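You operate a simulated robot arm through the tools that you are given. There is no shell and no other tool.

Carry out the task below with a simulated two-armed robot. There is one attempt and no reset: what you move stays moved.

TASK
Level the laser and bring its line to the 6 cm mark.
Fine: switch it on; both displays must read 0.0.

Only the result counts: the job must be done as asked and must still hold three seconds after the hand-in. Knocking over, shifting, dropping, spilling or breaking anything else fails it.

THE ROBOT
Two 7-joint arms with fingered hands on one trunk that stands fixed in place. Base frame: the origin is at the foot of the trunk, x ahead of it, y to its left, z up. Readings come in m, degrees, newtons and seconds.
The left shoulder is at [0.068, 0.185, 1.164], the right one opposite. With the tool pointing down near the work surface each hand reaches from about 0.1 to 0.84 m from the base axis, measured 20 degrees to its own side. Payload 4 kg a hand.
The TCP of each hand is the grasp point between the finger pads, 0.026 m short of the fingertips. In the tool frame z runs along the fingers and y along their closing line. The gripper opens to 0.132 m; its body begins 0.073 m behind the TCP. The gripper is a hand of 3 fingers: y runs from the thumb to the fingers, the wrist lies at [0, 0, -0.224] in the tool frame, and closing takes about 1.5 s.
Orientation is that of the tool frame in the base frame, as [roll, pitch, yaw] about the fixed x, y, z axes, in that order (R = Rz(yaw) Ry(pitch) Rx(roll)). With the fingers straight down and closing along the base's y, the tool's x points along the base's -x, its y along +y and its z along -z.

THE INTERFACE
- The arms move only by the tool apply_moves. It takes "left_motion", "right_motion" or both (then of equal length, played together; a hand with none holds still); each is a list of rows, each an object (a shift or turn left out is 0, a gripper value left out holds the last) with "slide": the shift along the tool's x, y, z in m, a list of three; "turn": the turn, a rotation vector about the tool's x, y, z in degrees, a list of three. In form: [{"slide": [dx, dy, dz], "turn": [wx, wy, wz]}, ...]. A call has 1 to 20 rows; each row shifts and turns the commanded pose from where the row before left it, along the tool's axes as they then stand. "left_claw" and "right_claw" are, for a hand that has rows, the gripper command, from -1 (shut) to 1 (fully open), values between in proportion, set as the call begins (left out, the last holds). Rows are played at 5 a second. More than 0.05 m and 8.6 degrees between two rows, or a gripper value outside its range, and nothing of the call is played. Where a pose cannot be reached the arm comes as near as it can. A force on the tool above 40 N (or 10 N above the force at the start of the call, whichever is more), or a blocked arm, ends the call early, and 0.2 s more pass. Each finger travels about 0.072 m/s and halts on what it meets, pressing with about 32 N; the grip force reading is that of the motor and also rises with nothing between the fingers. The clock runs only during rows and for 0.2 s after the last one: add rows that do not move to give the fingers time. The reply holds the time, the measured pose of the TCP, the force on the tool along the base axes, the opening and the grip force, in the units named above and with some noise, with the torque about the TCP (base axes, N m) and any sound that the robot's microphone picked up, and new pictures: "views" is both (left out), scene, wrist or none (wrist: the cameras of the hands that moved).
- Cameras (640 x 400 px; columns grow to the right, rows downward): "scene" is now at [0.1826, 0.0244, 1.4123]; the picture's right is [0.28, -0.96, -0.05], its down [-0.39, -0.07, -0.92] and it looks along [0.88, 0.27, -0.39] (base axes); focal length 327 px, centre (320, 200). "left" rides on the left gripper at [-0.062, 0.003, -0.092] in its tool frame; the picture's right is [-0.05, -1.00, 0.00], its down [0.83, -0.04, -0.56] and it looks along [0.55, -0.03, 0.83] (tool axes); focal length 230 px, centre (320, 200). "right" rides on the right gripper at [0.062, 0.003, -0.092] in its tool frame; the picture's right is [-0.05, 1.00, 0.00], its down [-0.83, -0.04, -0.56] and it looks along [-0.55, -0.03, 0.83] (tool axes); focal length 230 px, centre (320, 200). There is no depth. A picture from a camera that has moved, and an enlarged one, comes with that camera's place and axes in the base frame and with its lens.
- raise_lower(by): moves the trunk up (or, below 0, down) by that many m; the arms and the scene camera ride with it, the base frame stays. It gives what a move gives, with no picture.
- finger_targets(finger1, finger2, thumb_bend, hand): sets how far each is bent, from 0 (flat) to 1 (curled in); at 0.3 the hand is open as for a grip, at 0.7 the pads meet at the TCP. One left out holds its place. A second passes; each finger stops where it meets its share of the squeeze, and holds until it gets a number again. A gripper value or a shape takes the hand back. It gives what a move gives, with no picture; readings hold the bend of each and the force on the fingers (four entries, about 0 where the hand has none), thumb and palm.
- hand_shape(shape, hand): the hand has 3 fingers and takes this shape, open, in about a second: jaw (thumb against the fingers, like two jaws); tri (thumb and two fingers); tip (a fingertip pinch); poke (one finger out to press); point (the index stretched); flat (the hand flat); cup (the hand cupped); fist (a fist). The gripper value then closes the fingers along that shape, each until it touches; the sizes above hold for jaw. It gives what a move gives, with no picture.
- turn_head(pan, tilt): turns the head with the scene camera to pan (to the left, within 86 degrees either way) and tilt (down, from -29 to 69), counted from straight ahead of the robot (the tilt from the chest, where the trunk bows). It gives what a move gives, and a new picture of the scene camera.
- zoom(camera, box): a new picture of the part [left, top, right, bottom] of that camera's present view, enlarged. It takes no simulated time.
- close_job(): hands the job in; it is judged then, once.

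Nothing tells you positions but the pictures and the camera data. Unless the task says otherwise, let go and move clear before handing in.

The tools are called after ">>>" as a command line: name --argument value ..., lists and objects as JSON in quotes. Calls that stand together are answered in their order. apply_moves: Moves the arms, as the interface text tells. Its arguments: {"type":"object","properties":{"left_motion":{"type":"array","items":{"type":"object","properties":{"slide":{"type":"array","items":{"type":"number"}},"turn":{"type":"array","items":{"type":"number"}}}}},"left_claw":{"type":"number"},"right_motion":{"type":"array","items":{"type":"object","properties":{"slide":{"type":"array","items":{"type":"number"}},"turn":{"type":"array","items":{"type":"number"}}}}},"right_claw":{"type":"number"},"views":{"type":"string","enum":["both","scene","wrist","none"]}},"required":[]} The other tools are called the same way: raise_lower (by) moves the trunk up or down; hand_shape (shape, hand) gives the hand a shape; finger_targets (finger1, finger2, thumb_bend, hand) moves the fingers one by one; turn_head (pan, tilt) turns the head that bears the scene camera; zoom (camera, box) takes an enlarged picture of a part of a camera's view; close_job () hands the job in.

At the start:

```text
t: 0.0
left_ee_pos: [0.4735, 0.4367, 1.2584]
left_tool_rot: [-179.9, 0.0, 180.0]
left_ft_force: [0.3, 0.1, 0.6]
left_torque: [-0.03, 0.0, -0.03]
left_opening: 0.1319
left_grip_force: 0.1
left_shape: jaw
left_bend: [0.3, 0.3, 0.3]
left_finger forces: [0.0, 0.0, 0.1, 0.0, 0.0, 0.0]
right_ee_pos: [0.4885, -0.0096, 1.2229]
right_tool_rot: [179.9, 0.0, 180.0]
right_ft_force: [-0.1, 0.6, -0.9]
right_torque: [0.01, -0.01, 0.0]
right_opening: 0.1317
right_grip_force: 0.1
right_shape: jaw
right_bend: [0.3, 0.3, 0.3]
right_finger forces: [0.0, 0.0, 0.1, 0.0, 0.1, 0.0]
trunk travel left (down, up): [-0.2, 0.262]
head pan, tilt (commanded): [16.3, 13.6]
```

scene: 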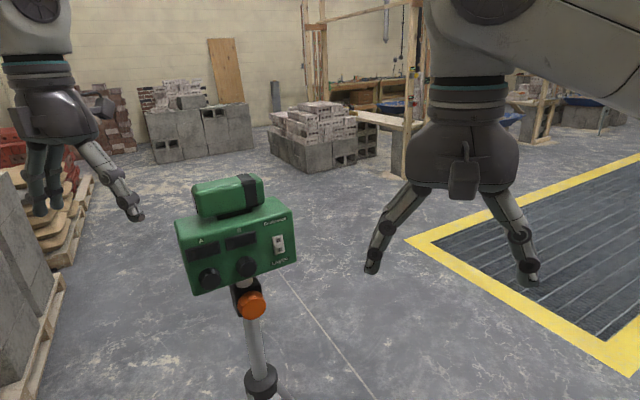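
right: 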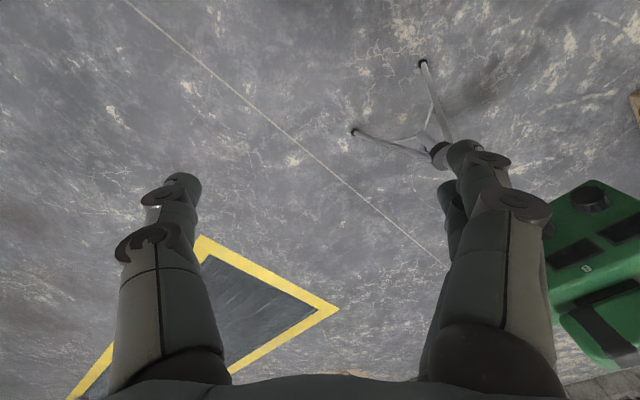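
left: 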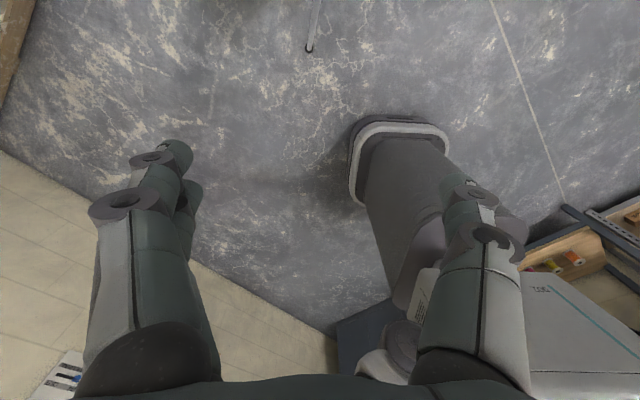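

I see a green laser unit on a tripod straight ahead of the robot, with two dark displays, two knobs, a rocker switch, and an orange knob on the column. I'll look closer before moving anything.

>>> zoom --camera "scene" --box '[160, 160, 320, 330]'

>>> zoom --camera "scene" --box '[200, 260, 320, 400]'

>>> zoom --camera "right" --box '[440, 100, 640, 400]'

```text
2.35 times, centred on (240, 245) of scene
camera zoom: at [0.1826, 0.0244, 1.4123], right [0.28, -0.96, -0.05], down [-0.39, -0.07, -0.92], along [0.88, 0.27, -0.39], focal length 770 px, centre (508, 94)
```

zoom: 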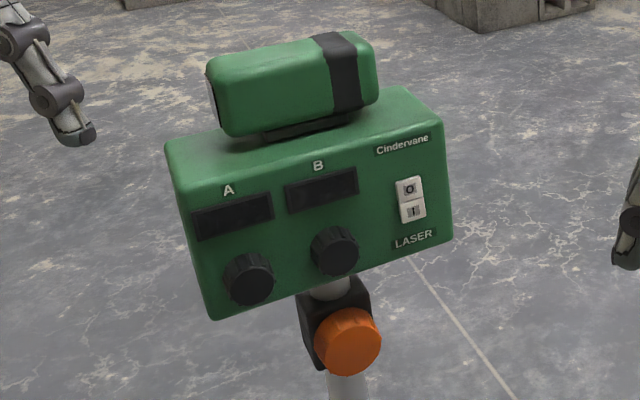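

```text
2.86 times, centred on (260, 330) of scene
camera zoom: at [0.1826, 0.0244, 1.4123], right [0.28, -0.96, -0.05], down [-0.39, -0.07, -0.92], along [0.88, 0.27, -0.39], focal length 935 px, centre (491, -171)
```

zoom: 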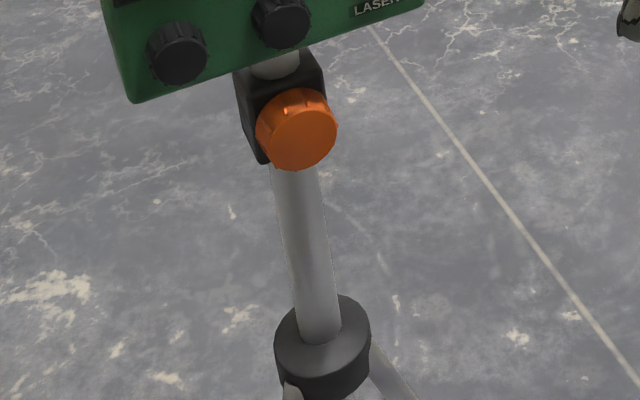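

```text
1.33 times, centred on (540, 250) of right
camera zoom: at [0.4271, -0.007, 1.3148], right [0.05, 1.0, 0.0], down [0.83, -0.04, 0.56], along [0.55, -0.03, -0.83], focal length 307 px, centre (27, 133)
```

zoom: 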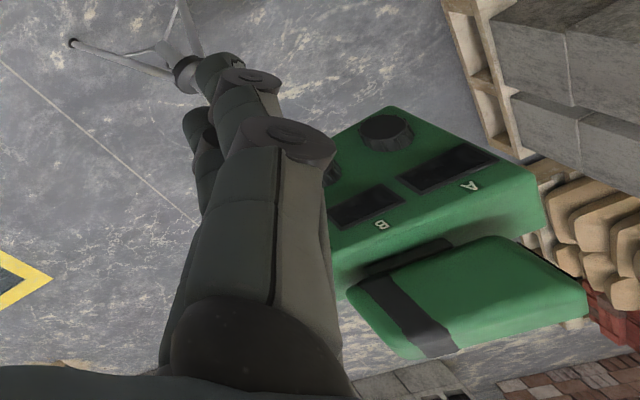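

The laser's emitter seems to sit at the left end of the head, so the scale should be to the left. I'll turn the head to look around for it.

>>> turn_head --pan 60 --tilt 20

>>> turn_head --pan -40 --tilt 20

>>> turn_head --pan 16 --tilt 40

```text
t: 1.1
left_ee_pos: [0.4729, 0.4368, 1.2593]
left_tool_rot: [179.9, 0.0, -179.9]
left_ft_force: [0.0, 0.2, -0.3]
left_torque: [-0.01, 0.04, 0.0]
left_opening: 0.132
left_grip_force: 0.1
left_shape: jaw
left_bend: [0.3, 0.3, 0.3]
left_finger forces: [0.1, 0.1, 0.0, 0.1, 0.0, 0.0]
right_ee_pos: [0.4887, -0.0109, 1.2213]
right_tool_rot: [-180.0, 0.0, -180.0]
right_ft_force: [-0.8, -0.1, -0.3]
right_torque: [0.02, 0.03, -0.06]
right_opening: 0.1319
right_grip_force: 0.1
right_shape: jaw
right_bend: [0.3, 0.3, 0.3]
right_finger forces: [0.0, 0.1, 0.0, 0.0, 0.0, 0.1]
trunk travel left (down, up): [-0.2, 0.262]
head pan, tilt (commanded): [60.0, 20.0]
camera scene: at [0.1385, 0.0788, 1.4095], right [0.85, -0.5, -0.15], down [-0.33, -0.3, -0.9], along [0.4, 0.81, -0.42], focal length 327 px, centre (320, 200)
```

scene: 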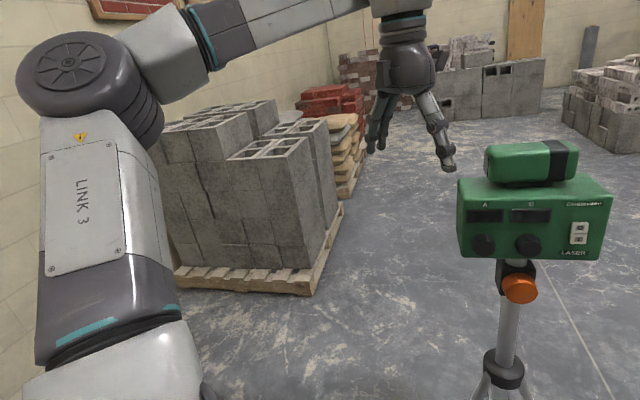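

```text
t: 2.9
left_ee_pos: [0.473, 0.4373, 1.2591]
left_tool_rot: [180.0, -0.1, -180.0]
left_ft_force: [-0.4, 0.3, 0.7]
left_torque: [0.03, 0.02, 0.0]
left_opening: 0.1316
left_grip_force: 0.0
left_shape: jaw
left_bend: [0.3, 0.3, 0.3]
left_finger forces: [0.0, 0.0, 0.0, 0.0, 0.0, 0.0]
right_ee_pos: [0.4879, -0.0107, 1.2225]
right_tool_rot: [-180.0, 0.0, -179.9]
right_ft_force: [1.0, 0.7, 0.2]
right_torque: [-0.02, 0.04, 0.0]
right_opening: 0.1317
right_grip_force: 0.0
right_shape: jaw
right_bend: [0.3, 0.3, 0.3]
right_finger forces: [0.0, 0.0, 0.0, 0.1, 0.1, 0.1]
trunk travel left (down, up): [-0.2, 0.262]
head pan, tilt (commanded): [-40.0, 20.0]
camera scene: at [0.1629, -0.0616, 1.4052], right [-0.63, -0.77, 0.11], down [-0.42, 0.22, -0.88], along [0.65, -0.6, -0.46], focal length 327 px, centre (320, 200)
```

scene: 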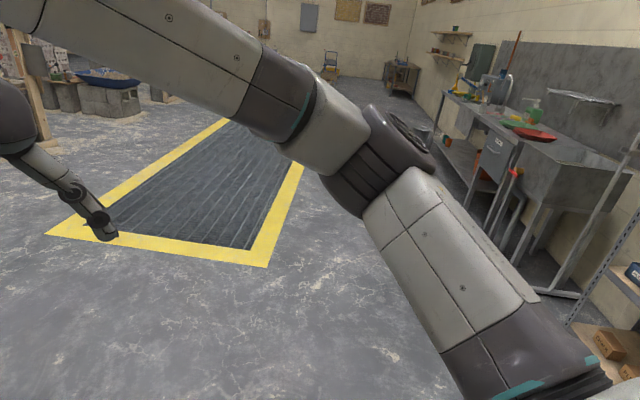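

```text
t: 4.1
left_ee_pos: [0.4729, 0.4363, 1.26]
left_tool_rot: [179.9, -0.1, 180.0]
left_ft_force: [-0.4, -0.8, 0.4]
left_torque: [0.0, -0.01, 0.02]
left_opening: 0.132
left_grip_force: 0.1
left_shape: jaw
left_bend: [0.3, 0.3, 0.3]
left_finger forces: [0.0, 0.1, 0.0, 0.0, 0.0, 0.0]
right_ee_pos: [0.489, -0.0094, 1.222]
right_tool_rot: [179.9, 0.0, -179.9]
right_ft_force: [-0.4, 0.3, 0.7]
right_torque: [0.02, -0.03, -0.01]
right_opening: 0.1321
right_grip_force: 0.0
right_shape: jaw
right_bend: [0.3, 0.3, 0.3]
right_finger forces: [0.1, 0.1, 0.0, 0.0, 0.0, 0.0]
trunk travel left (down, up): [-0.2, 0.262]
head pan, tilt (commanded): [16.0, 40.0]
camera scene: at [0.1676, 0.0216, 1.3724], right [0.27, -0.96, -0.05], down [-0.74, -0.18, -0.65], along [0.61, 0.21, -0.76], focal length 327 px, centre (320, 200)
```

scene: 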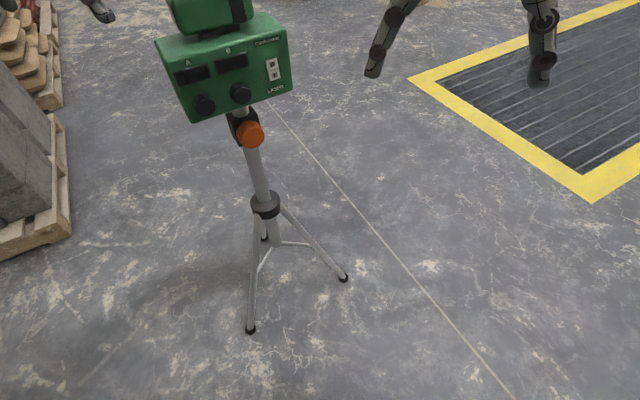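

No scale seen yet; the arms hide part of the view. I'll look at other directions.

>>> turn_head --pan 30 --tilt 5

>>> turn_head --pan 0 --tilt 5

>>> turn_head --pan 86 --tilt 10

>>> turn_head --pan -86 --tilt 10

```text
t: 5.1
left_ee_pos: [0.4739, 0.4373, 1.2584]
left_tool_rot: [-180.0, 0.0, 180.0]
left_ft_force: [-0.2, -0.6, 0.1]
left_torque: [0.0, -0.01, 0.0]
left_opening: 0.1322
left_grip_force: 0.1
left_shape: jaw
left_bend: [0.3, 0.3, 0.3]
left_finger forces: [0.0, 0.0, 0.0, 0.1, 0.0, 0.0]
right_ee_pos: [0.4877, -0.0102, 1.2226]
right_tool_rot: [-180.0, 0.0, 179.9]
right_ft_force: [0.1, -0.3, 0.8]
right_torque: [0.0, 0.0, -0.02]
right_opening: 0.1321
right_grip_force: 0.0
right_shape: jaw
right_bend: [0.3, 0.3, 0.3]
right_finger forces: [0.0, 0.0, 0.0, 0.0, 0.0, 0.0]
trunk travel left (down, up): [-0.2, 0.262]
head pan, tilt (commanded): [30.0, 5.0]
camera scene: at [0.1752, 0.0441, 1.4276], right [0.49, -0.87, -0.09], down [-0.25, -0.04, -0.97], along [0.83, 0.5, -0.24], focal length 327 px, centre (320, 200)
```

scene: 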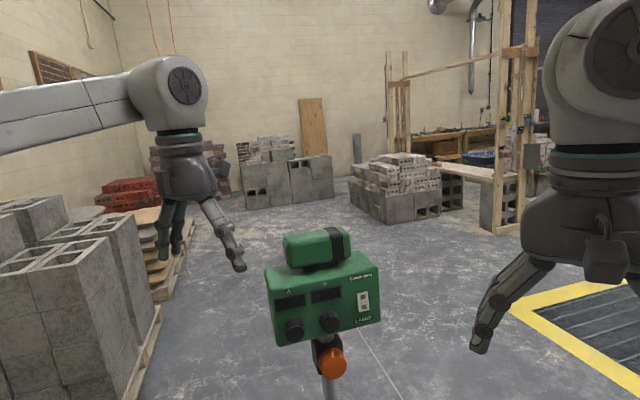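

```text
t: 6.1
left_ee_pos: [0.4733, 0.4366, 1.2575]
left_tool_rot: [180.0, 0.1, -180.0]
left_ft_force: [0.4, 0.0, -0.9]
left_torque: [0.0, 0.03, 0.02]
left_opening: 0.1321
left_grip_force: 0.0
left_shape: jaw
left_bend: [0.3, 0.3, 0.3]
left_finger forces: [0.0, 0.0, 0.0, 0.0, 0.0, 0.0]
right_ee_pos: [0.4886, -0.0107, 1.2227]
right_tool_rot: [179.9, 0.0, 180.0]
right_ft_force: [-0.2, -0.6, 0.1]
right_torque: [0.0, 0.0, -0.04]
right_opening: 0.132
right_grip_force: 0.0
right_shape: jaw
right_bend: [0.3, 0.3, 0.3]
right_finger forces: [0.1, 0.0, 0.1, 0.1, 0.1, 0.0]
trunk travel left (down, up): [-0.2, 0.262]
head pan, tilt (commanded): [0.0, 5.0]
camera scene: at [0.1873, -0.0017, 1.4256], right [0.0, -1.0, 0.0], down [-0.26, 0.0, -0.97], along [0.97, 0.0, -0.26], focal length 327 px, centre (320, 200)
```

scene: 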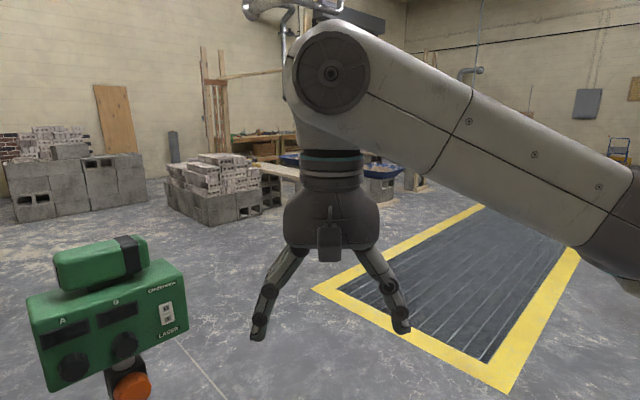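

```text
t: 7.7
left_ee_pos: [0.4728, 0.4365, 1.2591]
left_tool_rot: [-180.0, 0.0, 180.0]
left_ft_force: [-0.9, -0.5, -0.7]
left_torque: [0.02, -0.02, 0.0]
left_opening: 0.1319
left_grip_force: 0.0
left_shape: jaw
left_bend: [0.3, 0.3, 0.3]
left_finger forces: [0.0, 0.0, 0.0, 0.1, 0.1, 0.1]
right_ee_pos: [0.4882, -0.0103, 1.223]
right_tool_rot: [179.9, 0.1, 180.0]
right_ft_force: [0.5, 0.1, 0.0]
right_torque: [0.0, -0.02, 0.0]
right_opening: 0.1317
right_grip_force: 0.0
right_shape: jaw
right_bend: [0.3, 0.3, 0.3]
right_finger forces: [0.0, 0.0, 0.0, 0.0, 0.0, 0.1]
trunk travel left (down, up): [-0.2, 0.262]
head pan, tilt (commanded): [85.9, 10.0]
camera scene: at [0.102, 0.0909, 1.4325], right [0.98, -0.07, -0.17], down [-0.18, -0.17, -0.97], along [0.04, 0.98, -0.18], focal length 327 px, centre (320, 200)
```

scene: 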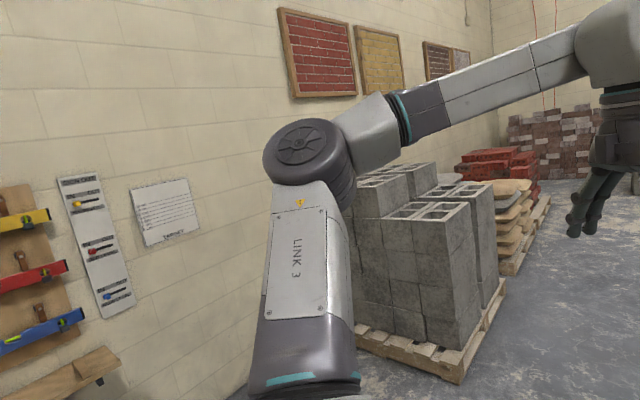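

```text
t: 10.3
left_ee_pos: [0.4725, 0.4359, 1.259]
left_tool_rot: [-179.9, 0.0, 180.0]
left_ft_force: [1.2, -0.5, 0.0]
left_torque: [0.01, 0.01, 0.0]
left_opening: 0.132
left_grip_force: 0.0
left_shape: jaw
left_bend: [0.3, 0.3, 0.3]
left_finger forces: [0.1, 0.1, 0.0, 0.0, 0.1, 0.0]
right_ee_pos: [0.4892, -0.0093, 1.223]
right_tool_rot: [-180.0, 0.0, 180.0]
right_ft_force: [0.3, -0.3, 0.0]
right_torque: [0.01, 0.04, -0.03]
right_opening: 0.1321
right_grip_force: 0.0
right_shape: jaw
right_bend: [0.3, 0.3, 0.3]
right_finger forces: [0.1, 0.0, 0.0, 0.1, 0.0, 0.0]
trunk travel left (down, up): [-0.2, 0.262]
head pan, tilt (commanded): [-85.9, 10.0]
camera scene: at [0.102, -0.0946, 1.4325], right [-0.98, -0.07, 0.17], down [-0.18, 0.17, -0.97], along [0.04, -0.98, -0.18], focal length 327 px, centre (320, 200)
```

scene: 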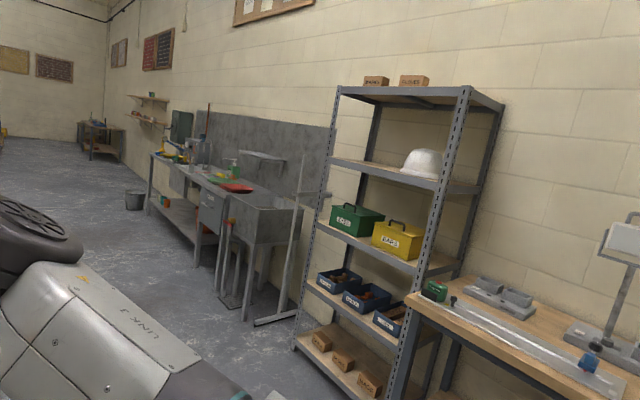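

I haven't found a scale yet. I'll zoom in on the laser head and the surroundings from a few head angles.

>>> turn_head --pan 40 --tilt 10

>>> zoom --camera "scene" --box '[240, 200, 400, 370]'

>>> zoom --camera "scene" --box '[0, 50, 240, 250]'

>>> zoom --camera "scene" --box '[240, 50, 480, 200]'

```text
t: 12.3
left_ee_pos: [0.4721, 0.4368, 1.2585]
left_tool_rot: [-179.9, 0.0, 180.0]
left_ft_force: [-0.3, 0.0, -0.3]
left_torque: [0.03, 0.02, 0.01]
left_opening: 0.1321
left_grip_force: 0.1
left_shape: jaw
left_bend: [0.3, 0.3, 0.3]
left_finger forces: [0.0, 0.0, 0.0, 0.1, 0.1, 0.0]
right_ee_pos: [0.4888, -0.009, 1.2214]
right_tool_rot: [-179.9, 0.1, 180.0]
right_ft_force: [-0.4, 0.9, 0.0]
right_torque: [0.02, 0.04, -0.03]
right_opening: 0.132
right_grip_force: 0.1
right_shape: jaw
right_bend: [0.3, 0.3, 0.3]
right_finger forces: [0.0, 0.0, 0.0, 0.0, 0.0, 0.1]
trunk travel left (down, up): [-0.2, 0.262]
head pan, tilt (commanded): [40.0, 10.0]
camera scene: at [0.1656, 0.0579, 1.4212], right [0.63, -0.77, -0.11], down [-0.3, -0.11, -0.95], along [0.71, 0.63, -0.3], focal length 327 px, centre (320, 200)
```

scene: 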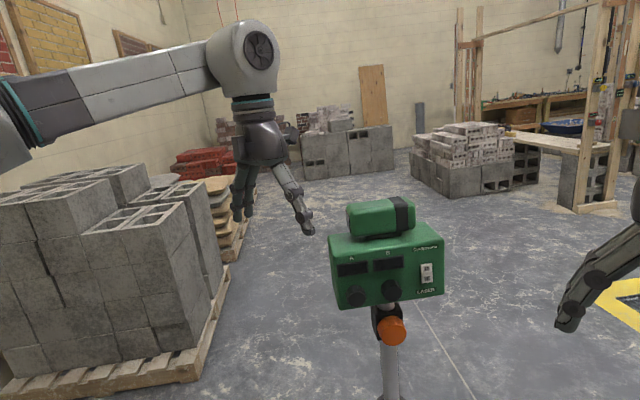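

```text
2.35 times, centred on (320, 285) of scene
camera zoom: at [0.1656, 0.0579, 1.4212], right [0.63, -0.77, -0.11], down [-0.3, -0.11, -0.95], along [0.71, 0.63, -0.3], focal length 770 px, centre (320, 0)
```

zoom: 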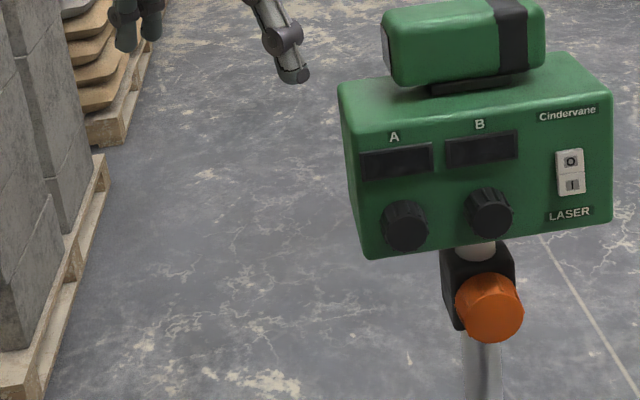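

```text
2.00 times, centred on (120, 150) of scene
camera zoom: at [0.1656, 0.0579, 1.4212], right [0.63, -0.77, -0.11], down [-0.3, -0.11, -0.95], along [0.71, 0.63, -0.3], focal length 654 px, centre (720, 300)
```

zoom: 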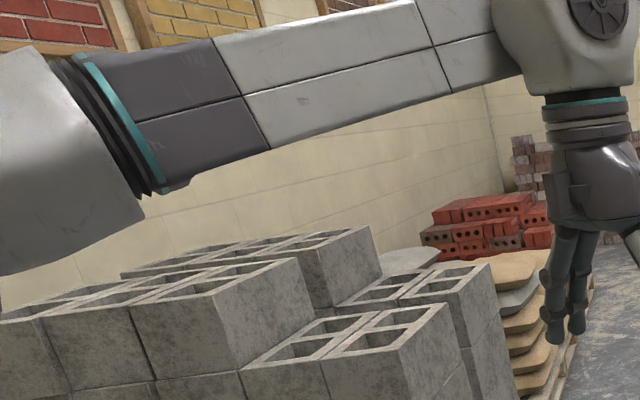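

```text
2.67 times, centred on (360, 125) of scene
camera zoom: at [0.1656, 0.0579, 1.4212], right [0.63, -0.77, -0.11], down [-0.3, -0.11, -0.95], along [0.71, 0.63, -0.3], focal length 872 px, centre (213, 400)
```

zoom: 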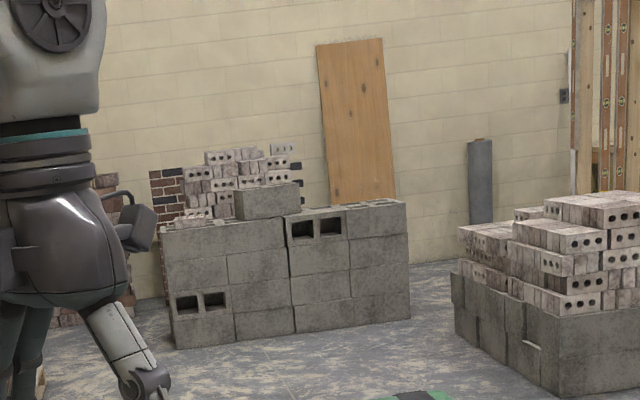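

The left wall has a panel with markings; I'll look at it closely along the direction the head's emitter end points.

>>> turn_head --pan 86 --tilt 10

>>> zoom --camera "scene" --box '[0, 160, 240, 390]'

>>> turn_head --pan 86 --tilt 50

>>> turn_head --pan -20 --tilt -10

>>> turn_head --pan -30 --tilt 45

```text
t: 13.5
left_ee_pos: [0.4737, 0.4369, 1.2582]
left_tool_rot: [-180.0, 0.0, -180.0]
left_ft_force: [0.5, -0.1, 0.8]
left_torque: [0.02, 0.0, 0.0]
left_opening: 0.1319
left_grip_force: 0.1
left_shape: jaw
left_bend: [0.3, 0.3, 0.3]
left_finger forces: [0.1, 0.1, 0.1, 0.0, 0.0, 0.1]
right_ee_pos: [0.4887, -0.0102, 1.2216]
right_tool_rot: [179.9, 0.0, -180.0]
right_ft_force: [0.3, 0.3, -0.1]
right_torque: [-0.01, 0.0, -0.02]
right_opening: 0.1318
right_grip_force: 0.0
right_shape: jaw
right_bend: [0.3, 0.3, 0.3]
right_finger forces: [0.1, 0.1, 0.0, 0.1, 0.0, 0.0]
trunk travel left (down, up): [-0.2, 0.262]
head pan, tilt (commanded): [85.9, 10.0]
camera scene: at [0.102, 0.0909, 1.4325], right [0.98, -0.07, -0.17], down [-0.18, -0.17, -0.97], along [0.04, 0.98, -0.18], focal length 327 px, centre (320, 200)
```

scene: 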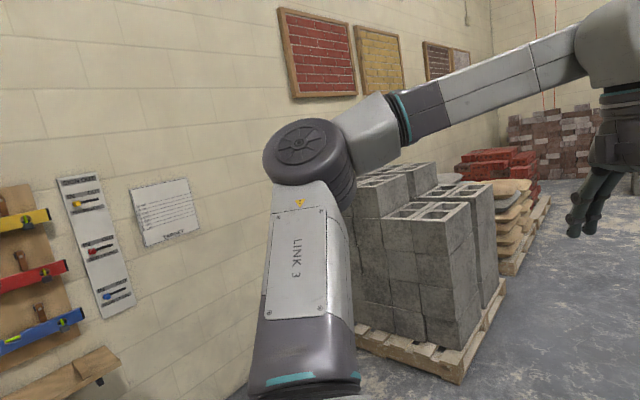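

```text
1.74 times, centred on (120, 275) of scene
camera zoom: at [0.102, 0.0909, 1.4325], right [0.98, -0.07, -0.17], down [-0.18, -0.17, -0.97], along [0.04, 0.98, -0.18], focal length 569 px, centre (668, 70)
```

zoom: 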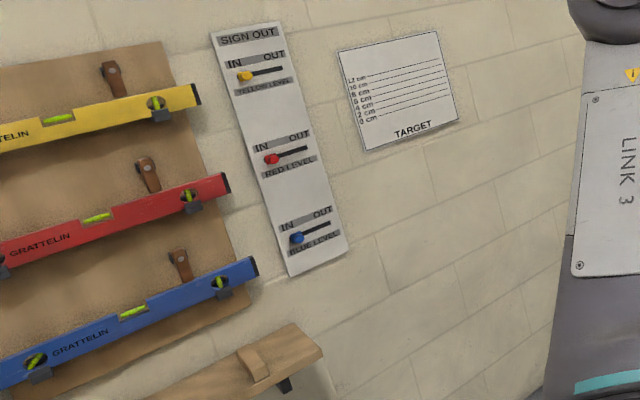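

```text
t: 14.6
left_ee_pos: [0.4725, 0.4373, 1.259]
left_tool_rot: [180.0, -0.1, -179.9]
left_ft_force: [0.3, 0.0, -0.6]
left_torque: [-0.03, 0.0, 0.02]
left_opening: 0.1318
left_grip_force: 0.0
left_shape: jaw
left_bend: [0.3, 0.3, 0.3]
left_finger forces: [0.0, 0.0, 0.1, 0.0, 0.0, 0.0]
right_ee_pos: [0.4878, -0.0113, 1.2229]
right_tool_rot: [-180.0, -0.1, 180.0]
right_ft_force: [0.8, -0.3, -0.1]
right_torque: [0.04, 0.02, -0.02]
right_opening: 0.1321
right_grip_force: 0.0
right_shape: jaw
right_bend: [0.3, 0.3, 0.3]
right_finger forces: [0.0, 0.1, 0.1, 0.0, 0.0, 0.1]
trunk travel left (down, up): [-0.2, 0.262]
head pan, tilt (commanded): [85.9, 50.0]
camera scene: at [0.09, 0.075, 1.3719], right [0.98, -0.07, -0.17], down [-0.17, -0.76, -0.62], along [-0.09, 0.64, -0.76], focal length 327 px, centre (320, 200)
```

scene: 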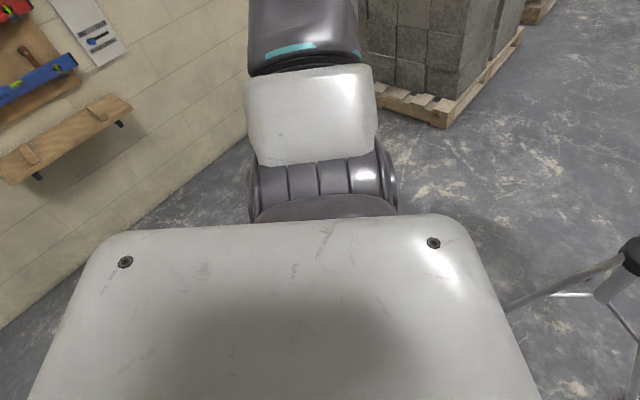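

```text
t: 16.4
left_ee_pos: [0.4739, 0.4364, 1.2582]
left_tool_rot: [179.9, 0.1, 180.0]
left_ft_force: [0.2, 0.2, 0.3]
left_torque: [0.0, 0.02, 0.0]
left_opening: 0.132
left_grip_force: 0.1
left_shape: jaw
left_bend: [0.3, 0.3, 0.3]
left_finger forces: [0.0, 0.0, 0.0, 0.0, 0.1, 0.0]
right_ee_pos: [0.4889, -0.0104, 1.2233]
right_tool_rot: [-179.9, 0.0, 180.0]
right_ft_force: [-0.9, -0.3, 1.0]
right_torque: [0.02, 0.03, 0.01]
right_opening: 0.1319
right_grip_force: 0.1
right_shape: jaw
right_bend: [0.3, 0.3, 0.3]
right_finger forces: [0.0, 0.0, 0.0, 0.0, 0.0, 0.0]
trunk travel left (down, up): [-0.2, 0.262]
head pan, tilt (commanded): [-20.0, -10.0]
camera scene: at [0.179, -0.0306, 1.4506], right [-0.34, -0.94, 0.06], down [-0.01, -0.06, -1.0], along [0.94, -0.34, 0.01], focal length 327 px, centre (320, 200)
```

scene: 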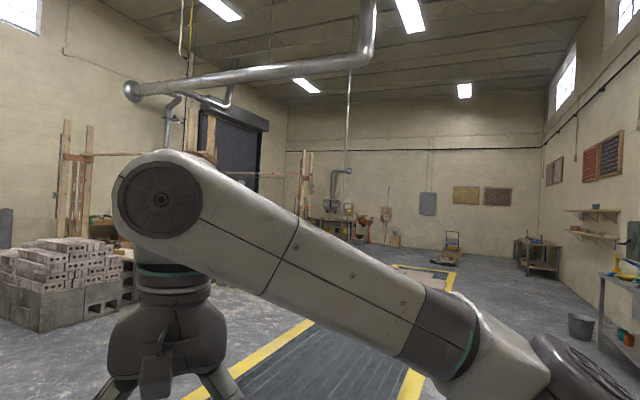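

```text
t: 17.6
left_ee_pos: [0.4742, 0.4361, 1.258]
left_tool_rot: [-180.0, 0.0, -179.9]
left_ft_force: [0.1, -0.3, 0.0]
left_torque: [0.02, -0.03, 0.01]
left_opening: 0.1317
left_grip_force: 0.1
left_shape: jaw
left_bend: [0.3, 0.3, 0.3]
left_finger forces: [0.0, 0.0, 0.0, 0.0, 0.0, 0.1]
right_ee_pos: [0.4875, -0.0102, 1.2231]
right_tool_rot: [-180.0, -0.1, 180.0]
right_ft_force: [0.2, -0.2, -0.2]
right_torque: [-0.02, 0.0, 0.0]
right_opening: 0.1318
right_grip_force: 0.0
right_shape: jaw
right_bend: [0.3, 0.3, 0.3]
right_finger forces: [0.1, 0.1, 0.0, 0.0, 0.0, 0.0]
trunk travel left (down, up): [-0.2, 0.262]
head pan, tilt (commanded): [-30.0, 45.0]
camera scene: at [0.1553, -0.0425, 1.3673], right [-0.49, -0.87, 0.09], down [-0.73, 0.35, -0.59], along [0.48, -0.35, -0.8], focal length 327 px, centre (320, 200)
```

scene: 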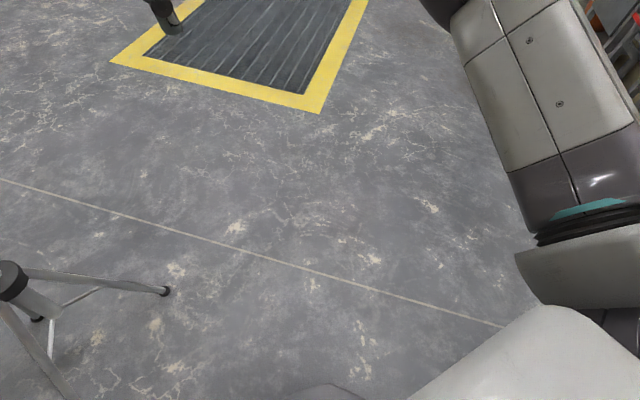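

I've found the target: a card on the left wall with lines from 0 to 12 cm. By triangulation the panel's knobs are near (0.65, 0.415, 1.007) for A and (0.705, 0.358, 1.011) for B, the "I" side of the switch is near (0.766, 0.305, 1.025), and the panel faces about (-0.72, -0.69, 0). I'll turn the head back and bring the right hand round to face the panel from a safe distance.

>>> turn_head --pan 30 --tilt 20

>>> apply_moves --right_motion '[{"slide": [-0.02, 0.03, 0]}, {"slide": [-0.02, 0.03, 0]}, {"slide": [-0.02, 0.03, 0]}, {"slide": [-0.02, 0.03, 0]}, {"turn": [0, 0, -7.3]}, {"turn": [0, 0, -7.3]}, {"turn": [0, 0, -7.3]}, {"turn": [0, 0, -7.3]}, {"turn": [0, 0, -7.3]}, {"turn": [0, 0, -7.3]}]'

```text
t: 18.9
left_ee_pos: [0.4738, 0.4362, 1.2582]
left_tool_rot: [-180.0, 0.0, -180.0]
left_ft_force: [0.1, -0.9, 0.4]
left_torque: [0.0, -0.01, -0.02]
left_opening: 0.1318
left_grip_force: 0.1
left_shape: jaw
left_bend: [0.3, 0.3, 0.3]
left_finger forces: [0.0, 0.0, 0.0, 0.1, 0.1, 0.1]
right_ee_pos: [0.4901, -0.0099, 1.2223]
right_tool_rot: [179.9, 0.0, -180.0]
right_ft_force: [-0.3, 0.0, -0.5]
right_torque: [-0.01, 0.04, 0.05]
right_opening: 0.1319
right_grip_force: 0.0
right_shape: jaw
right_bend: [0.3, 0.3, 0.3]
right_finger forces: [0.0, 0.0, 0.0, 0.0, 0.0, 0.0]
trunk travel left (down, up): [-0.2, 0.262]
head pan, tilt (commanded): [30.0, 20.0]
camera scene: at [0.172, 0.0447, 1.4035], right [0.49, -0.87, -0.09], down [-0.46, -0.17, -0.87], along [0.74, 0.47, -0.48], focal length 327 px, centre (320, 200)
```

scene: 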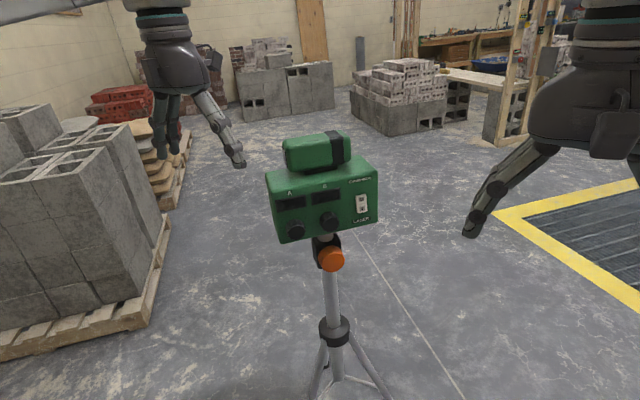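

```text
t: 21.1
left_ee_pos: [0.4733, 0.4354, 1.259]
left_tool_rot: [-180.0, 0.1, 180.0]
left_ft_force: [0.5, -0.3, -0.5]
left_torque: [-0.01, 0.01, 0.03]
left_opening: 0.1318
left_grip_force: 0.0
left_shape: jaw
left_bend: [0.3, 0.3, 0.3]
left_finger forces: [0.1, 0.0, 0.0, 0.0, 0.0, 0.0]
right_ee_pos: [0.5692, 0.1105, 1.2218]
right_tool_rot: [180.0, 0.0, -136.1]
right_ft_force: [0.2, 0.1, -0.4]
right_torque: [0.02, -0.02, -0.04]
right_opening: 0.1322
right_grip_force: 0.0
right_shape: jaw
right_bend: [0.3, 0.3, 0.3]
right_finger forces: [0.0, 0.0, 0.1, 0.0, 0.0, 0.2]
trunk travel left (down, up): [-0.2, 0.262]
head pan, tilt (commanded): [30.0, 20.0]
camera scene: at [0.172, 0.0448, 1.4035], right [0.49, -0.87, -0.09], down [-0.46, -0.17, -0.87], along [0.74, 0.47, -0.48], focal length 327 px, centre (320, 200)
camera right: at [0.522, 0.0703, 1.3145], right [-0.66, 0.76, 0.0], down [0.63, 0.55, 0.56], along [0.42, 0.36, -0.83], focal length 230 px, centre (320, 200)
```

scene: 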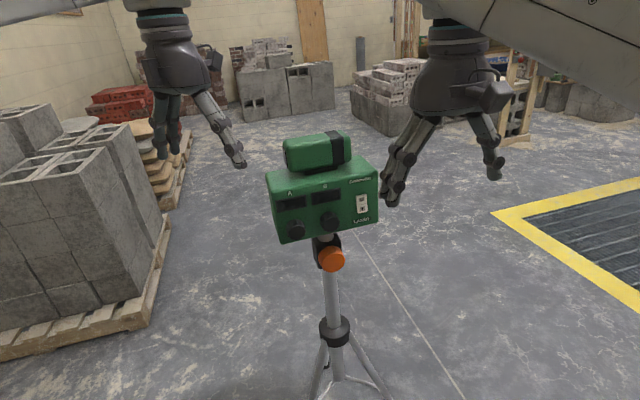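
right: 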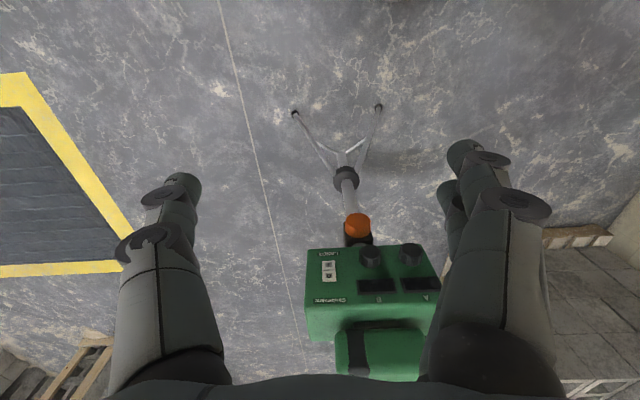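

The right wrist camera now has a clear second view of the panel. I'll enlarge both views to triangulate precisely.

>>> zoom --camera "right" --box '[290, 200, 450, 385]'

>>> zoom --camera "scene" --box '[250, 120, 400, 280]'

```text
2.16 times, centred on (370, 292) of right
camera zoom: at [0.522, 0.0703, 1.3145], right [-0.66, 0.76, 0.0], down [0.63, 0.55, 0.56], along [0.42, 0.36, -0.83], focal length 498 px, centre (212, 0)
```

zoom: 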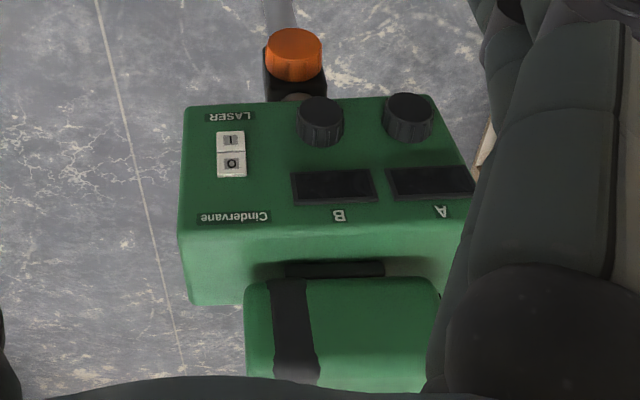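

```text
2.50 times, centred on (325, 200) of scene
camera zoom: at [0.172, 0.0448, 1.4035], right [0.49, -0.87, -0.09], down [-0.46, -0.17, -0.87], along [0.74, 0.47, -0.48], focal length 818 px, centre (308, 200)
```

zoom: 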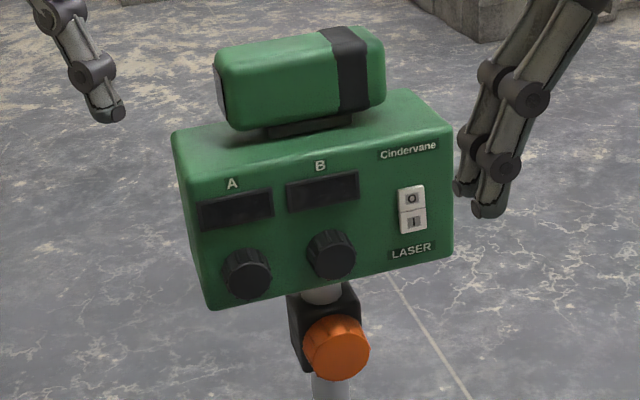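

Estimates agree to a couple of centimetres, which isn't precise enough yet. I'll pitch the right hand to face the panel for a frontal close-up.

>>> apply_moves --right_motion '[{"turn": [0, -8.2, 0]}, {"turn": [0, -8.2, 0]}, {"turn": [0, -8.2, 0]}, {"turn": [0, -8.2, 0]}, {"turn": [0, -8.2, 0]}, {"turn": [0, -8.2, 0]}, {"turn": [0, -8.2, 0]}, {"turn": [0, -8.2, 0]}, {"turn": [0, -8.2, 0]}, {"turn": [0, -8.2, 0]}, {"turn": [0, -8.0, 0]}]'

```text
t: 23.5
left_ee_pos: [0.473, 0.4366, 1.2588]
left_tool_rot: [179.9, 0.0, 180.0]
left_ft_force: [-0.1, -0.8, 0.2]
left_torque: [0.04, -0.02, -0.01]
left_opening: 0.1324
left_grip_force: 0.2
left_shape: jaw
left_bend: [0.3, 0.3, 0.3]
left_finger forces: [0.0, 0.0, 0.0, 0.0, 0.1, 0.0]
right_ee_pos: [0.5685, 0.111, 1.2239]
right_tool_rot: [-13.1, 90.0, 30.7]
right_ft_force: [-0.1, 0.7, -0.5]
right_torque: [0.02, 0.0, -0.01]
right_opening: 0.1319
right_grip_force: 0.1
right_shape: jaw
right_bend: [0.3, 0.3, 0.3]
right_finger forces: [0.0, 0.0, 0.0, 0.0, 0.0, 0.1]
trunk travel left (down, up): [-0.2, 0.262]
head pan, tilt (commanded): [30.0, 20.0]
camera scene: at [0.1723, 0.0446, 1.4035], right [0.49, -0.87, -0.09], down [-0.46, -0.17, -0.87], along [0.74, 0.47, -0.48], focal length 327 px, centre (320, 200)
camera right: at [0.4998, 0.0483, 1.1616], right [-0.69, 0.72, 0.05], down [-0.37, -0.42, 0.83], along [0.62, 0.56, 0.56], focal length 230 px, centre (320, 200)
```

scene: 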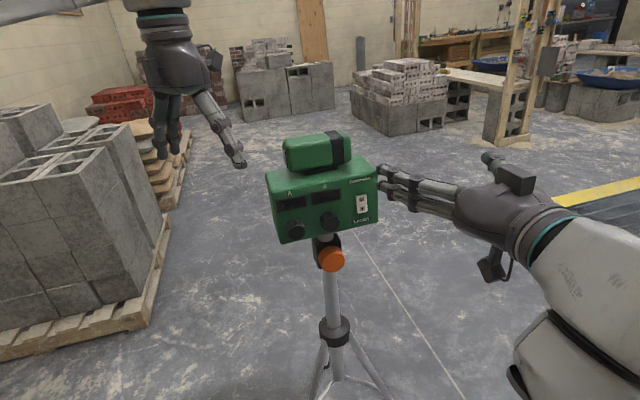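
right: 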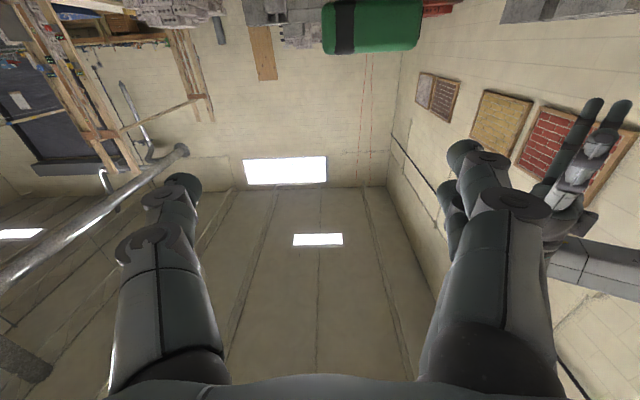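

The hand now faces the panel's direction but sits too high. I'll lower it and shift it sideways in front of the panel, keeping about 0.29 m of distance.

>>> apply_moves --right_motion '[{"slide": [0.04, 0.0145, 0]}, {"slide": [0.04, 0.0145, 0]}, {"slide": [0.04, 0.0145, 0]}, {"slide": [0.04, 0.0145, 0]}, {"slide": [0.04, 0.0145, 0]}, {"slide": [0.04, 0.0145, 0]}, {"slide": [0, 0, 0]}]'

>>> zoom --camera "right" --box '[200, 0, 440, 200]'

```text
t: 25.1
left_ee_pos: [0.4737, 0.4359, 1.2594]
left_tool_rot: [179.9, 0.1, 180.0]
left_ft_force: [0.5, -0.2, 0.4]
left_torque: [0.01, 0.0, 0.01]
left_opening: 0.1321
left_grip_force: 0.2
left_shape: jaw
left_bend: [0.3, 0.3, 0.3]
left_finger forces: [0.0, 0.1, 0.1, 0.0, 0.0, 0.0]
right_ee_pos: [0.5099, 0.176, 0.984]
right_tool_rot: [-105.6, 90.0, -61.8]
right_ft_force: [-0.2, -0.1, 0.4]
right_torque: [0.01, -0.03, 0.02]
right_opening: 0.1318
right_grip_force: 0.0
right_shape: jaw
right_bend: [0.3, 0.3, 0.3]
right_finger forces: [0.1, 0.0, 0.1, 0.0, 0.0, 0.0]
trunk travel left (down, up): [-0.2, 0.262]
head pan, tilt (commanded): [30.0, 20.0]
camera scene: at [0.1722, 0.0445, 1.4035], right [0.49, -0.87, -0.09], down [-0.46, -0.17, -0.87], along [0.74, 0.47, -0.48], focal length 327 px, centre (320, 200)
camera right: at [0.441, 0.1144, 0.9222], right [-0.69, 0.72, 0.05], down [-0.37, -0.42, 0.83], along [0.62, 0.56, 0.55], focal length 230 px, centre (320, 200)
```

scene: 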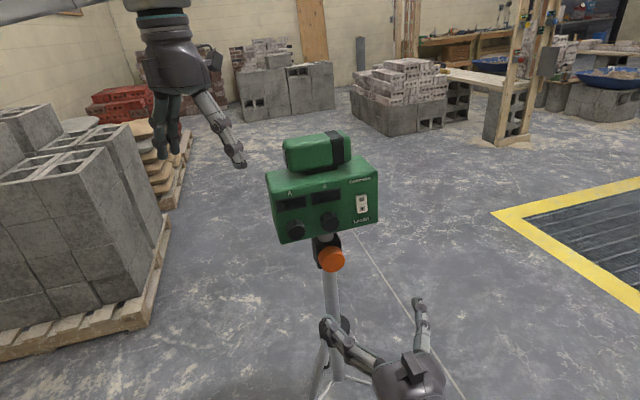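
right: 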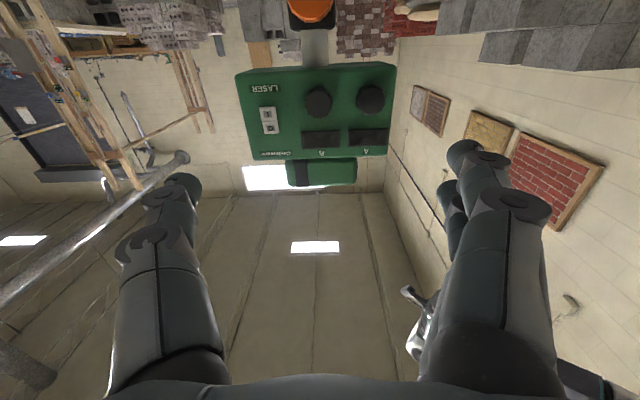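

```text
2.00 times, centred on (320, 100) of right
camera zoom: at [0.441, 0.1144, 0.9222], right [-0.69, 0.72, 0.05], down [-0.37, -0.42, 0.83], along [0.62, 0.56, 0.55], focal length 460 px, centre (320, 400)
```

zoom: 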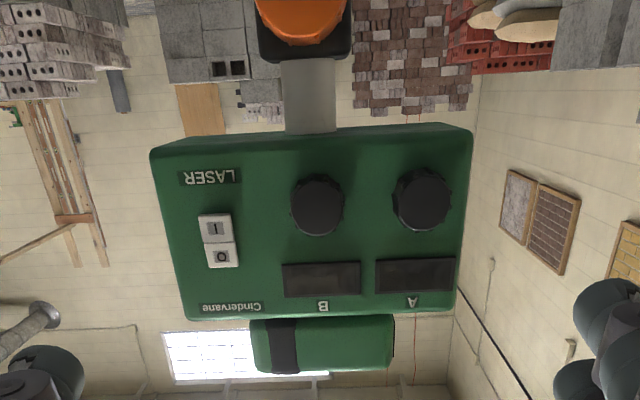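

The panel geometry is now consistent: knob A's front is at about (0.656, 0.422, 0.990), knob B's at (0.7095, 0.363, 0.990), the "I" side of the switch is at (0.783, 0.318, 1.007), and the inward normal is about (0.74, 0.67, 0). I'll put the right hand in the poke shape and see where its fingertip is.

>>> hand_shape --shape "poke" --hand "right"

>>> apply_moves --right_motion '[{"slide": [0, 0, 0]}, {"slide": [0, 0, 0]}, {"slide": [0, 0, 0]}]'

>>> zoom --camera "scene" --box '[300, 280, 480, 400]'

```text
t: 26.0
left_ee_pos: [0.4732, 0.4374, 1.259]
left_tool_rot: [-180.0, 0.0, -179.9]
left_ft_force: [-0.2, 1.1, -0.3]
left_torque: [0.02, 0.01, 0.0]
left_opening: 0.1318
left_grip_force: 0.1
left_shape: jaw
left_bend: [0.3, 0.3, 0.3]
left_finger forces: [0.1, 0.1, 0.0, 0.0, 0.0, 0.0]
right_ee_pos: [0.51, 0.1753, 0.9839]
right_tool_rot: [-163.6, 89.9, -119.6]
right_ft_force: [-0.2, -0.7, -0.2]
right_torque: [-0.03, -0.01, 0.0]
right_opening: 0.0
right_grip_force: 0.1
right_shape: poke
right_bend: [1.0, 1.0, 0.45]
right_finger forces: [0.0, 0.0, 0.0, 0.0, 0.0, 0.1]
trunk travel left (down, up): [-0.2, 0.262]
head pan, tilt (commanded): [30.0, 20.0]
```

```text
t: 26.8
left_ee_pos: [0.472, 0.4362, 1.2592]
left_tool_rot: [-180.0, 0.0, -180.0]
left_ft_force: [0.4, -0.3, -0.2]
left_torque: [0.01, 0.03, -0.01]
left_opening: 0.132
left_grip_force: 0.0
left_shape: jaw
left_bend: [0.3, 0.3, 0.3]
left_finger forces: [0.0, 0.1, 0.0, 0.0, 0.1, 0.0]
right_ee_pos: [0.5102, 0.1759, 0.9838]
right_tool_rot: [-163.4, 90.0, -119.6]
right_ft_force: [-0.4, 0.4, -0.3]
right_torque: [-0.01, 0.0, 0.02]
right_opening: 0.0
right_grip_force: 0.1
right_shape: poke
right_bend: [1.0, 1.0, 0.45]
right_finger forces: [0.1, 0.0, 0.0, 0.0, 0.0, 0.0]
trunk travel left (down, up): [-0.2, 0.262]
head pan, tilt (commanded): [30.0, 20.0]
camera scene: at [0.1719, 0.0448, 1.4035], right [0.49, -0.87, -0.09], down [-0.46, -0.17, -0.87], along [0.74, 0.47, -0.48], focal length 327 px, centre (320, 200)
camera right: at [0.4409, 0.1143, 0.9225], right [-0.69, 0.72, 0.05], down [-0.37, -0.42, 0.83], along [0.62, 0.56, 0.55], focal length 230 px, centre (320, 200)
```

scene: 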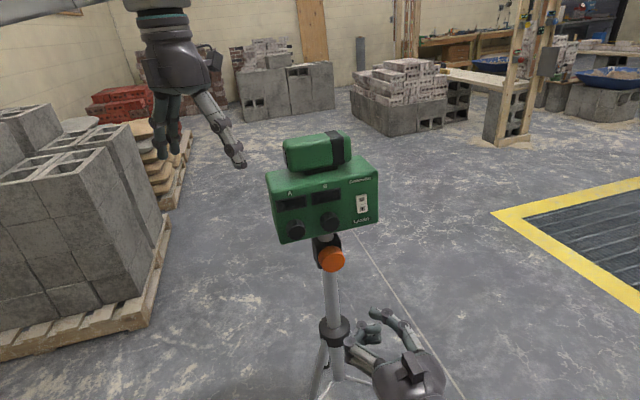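
right: 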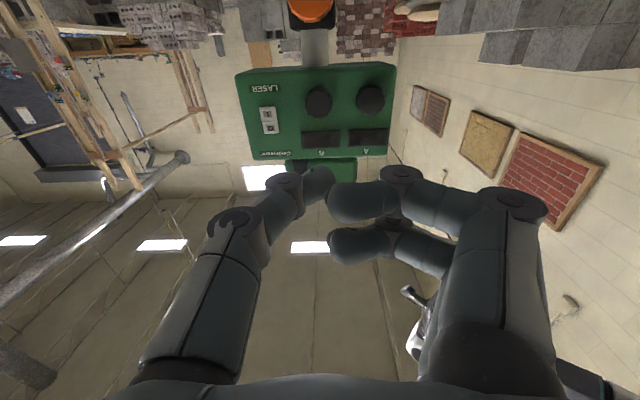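

```text
3.33 times, centred on (390, 340) of scene
camera zoom: at [0.1719, 0.0448, 1.4035], right [0.49, -0.87, -0.09], down [-0.46, -0.17, -0.87], along [0.74, 0.47, -0.48], focal length 1091 px, centre (87, -267)
```

zoom: 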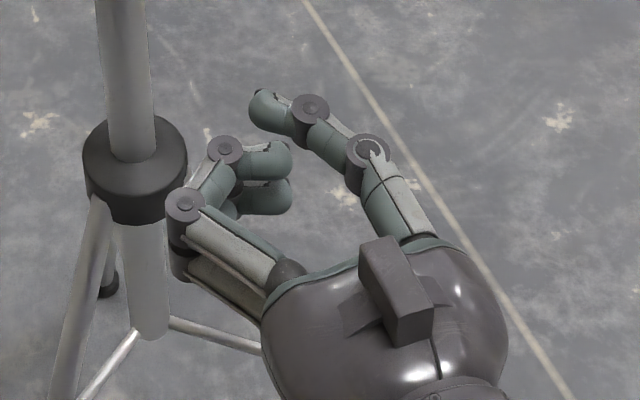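

In the poke shape the thumb sticks out just past the TCP while the curled fingers stay near the same depth. I'll check the "point" shape, which may give more clearance.

>>> hand_shape --shape "point" --hand "right"

>>> apply_moves --right_motion '[{"slide": [0, 0, 0]}, {"slide": [0, 0, 0]}, {"slide": [0, 0, 0]}]'

>>> zoom --camera "scene" --box '[300, 280, 480, 400]'

```text
t: 27.7
left_ee_pos: [0.4737, 0.4365, 1.2591]
left_tool_rot: [-179.9, -0.1, -179.9]
left_ft_force: [-0.3, -0.4, 0.8]
left_torque: [0.02, 0.03, -0.03]
left_opening: 0.1319
left_grip_force: 0.0
left_shape: jaw
left_bend: [0.3, 0.3, 0.3]
left_finger forces: [0.0, 0.0, 0.0, 0.0, 0.0, 0.0]
right_ee_pos: [0.5107, 0.1746, 0.9834]
right_tool_rot: [1.9, 90.0, 45.8]
right_ft_force: [0.4, -0.3, 0.4]
right_torque: [-0.01, 0.02, 0.04]
right_opening: 0.0
right_grip_force: 0.1
right_shape: point
right_bend: [0.24, 1.0, 0.48]
right_finger forces: [0.0, 0.0, 0.0, 0.0, 0.0, 0.0]
trunk travel left (down, up): [-0.2, 0.262]
head pan, tilt (commanded): [30.0, 20.0]
```

```text
t: 28.5
left_ee_pos: [0.4736, 0.4371, 1.2593]
left_tool_rot: [180.0, 0.0, -179.9]
left_ft_force: [-0.1, -0.5, -0.1]
left_torque: [0.02, -0.01, -0.01]
left_opening: 0.1319
left_grip_force: 0.0
left_shape: jaw
left_bend: [0.3, 0.3, 0.3]
left_finger forces: [0.1, 0.1, 0.0, 0.0, 0.0, 0.0]
right_ee_pos: [0.5104, 0.1754, 0.9837]
right_tool_rot: [-175.1, 89.9, -131.3]
right_ft_force: [0.1, 0.2, -0.2]
right_torque: [0.0, 0.02, 0.0]
right_opening: 0.0
right_grip_force: 0.0
right_shape: point
right_bend: [0.24, 1.0, 0.49]
right_finger forces: [0.1, 0.0, 0.1, 0.0, 0.1, 0.0]
trunk travel left (down, up): [-0.2, 0.262]
head pan, tilt (commanded): [30.0, 20.0]
camera scene: at [0.1719, 0.0448, 1.4035], right [0.49, -0.87, -0.09], down [-0.46, -0.17, -0.87], along [0.74, 0.47, -0.48], focal length 327 px, centre (320, 200)
camera right: at [0.4408, 0.1144, 0.9225], right [-0.69, 0.72, 0.05], down [-0.37, -0.42, 0.83], along [0.62, 0.56, 0.55], focal length 230 px, centre (320, 200)
```

scene: 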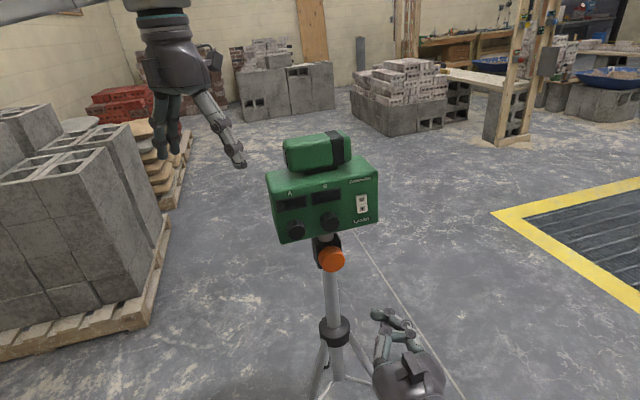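
right: 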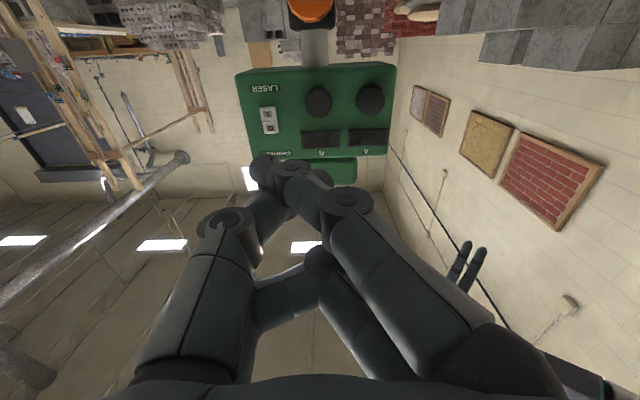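

```text
3.33 times, centred on (390, 340) of scene
camera zoom: at [0.1719, 0.0448, 1.4035], right [0.49, -0.87, -0.09], down [-0.46, -0.17, -0.87], along [0.74, 0.47, -0.48], focal length 1091 px, centre (87, -267)
```

zoom: 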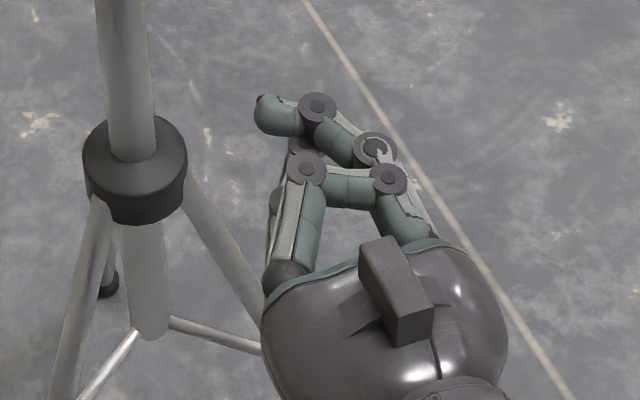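

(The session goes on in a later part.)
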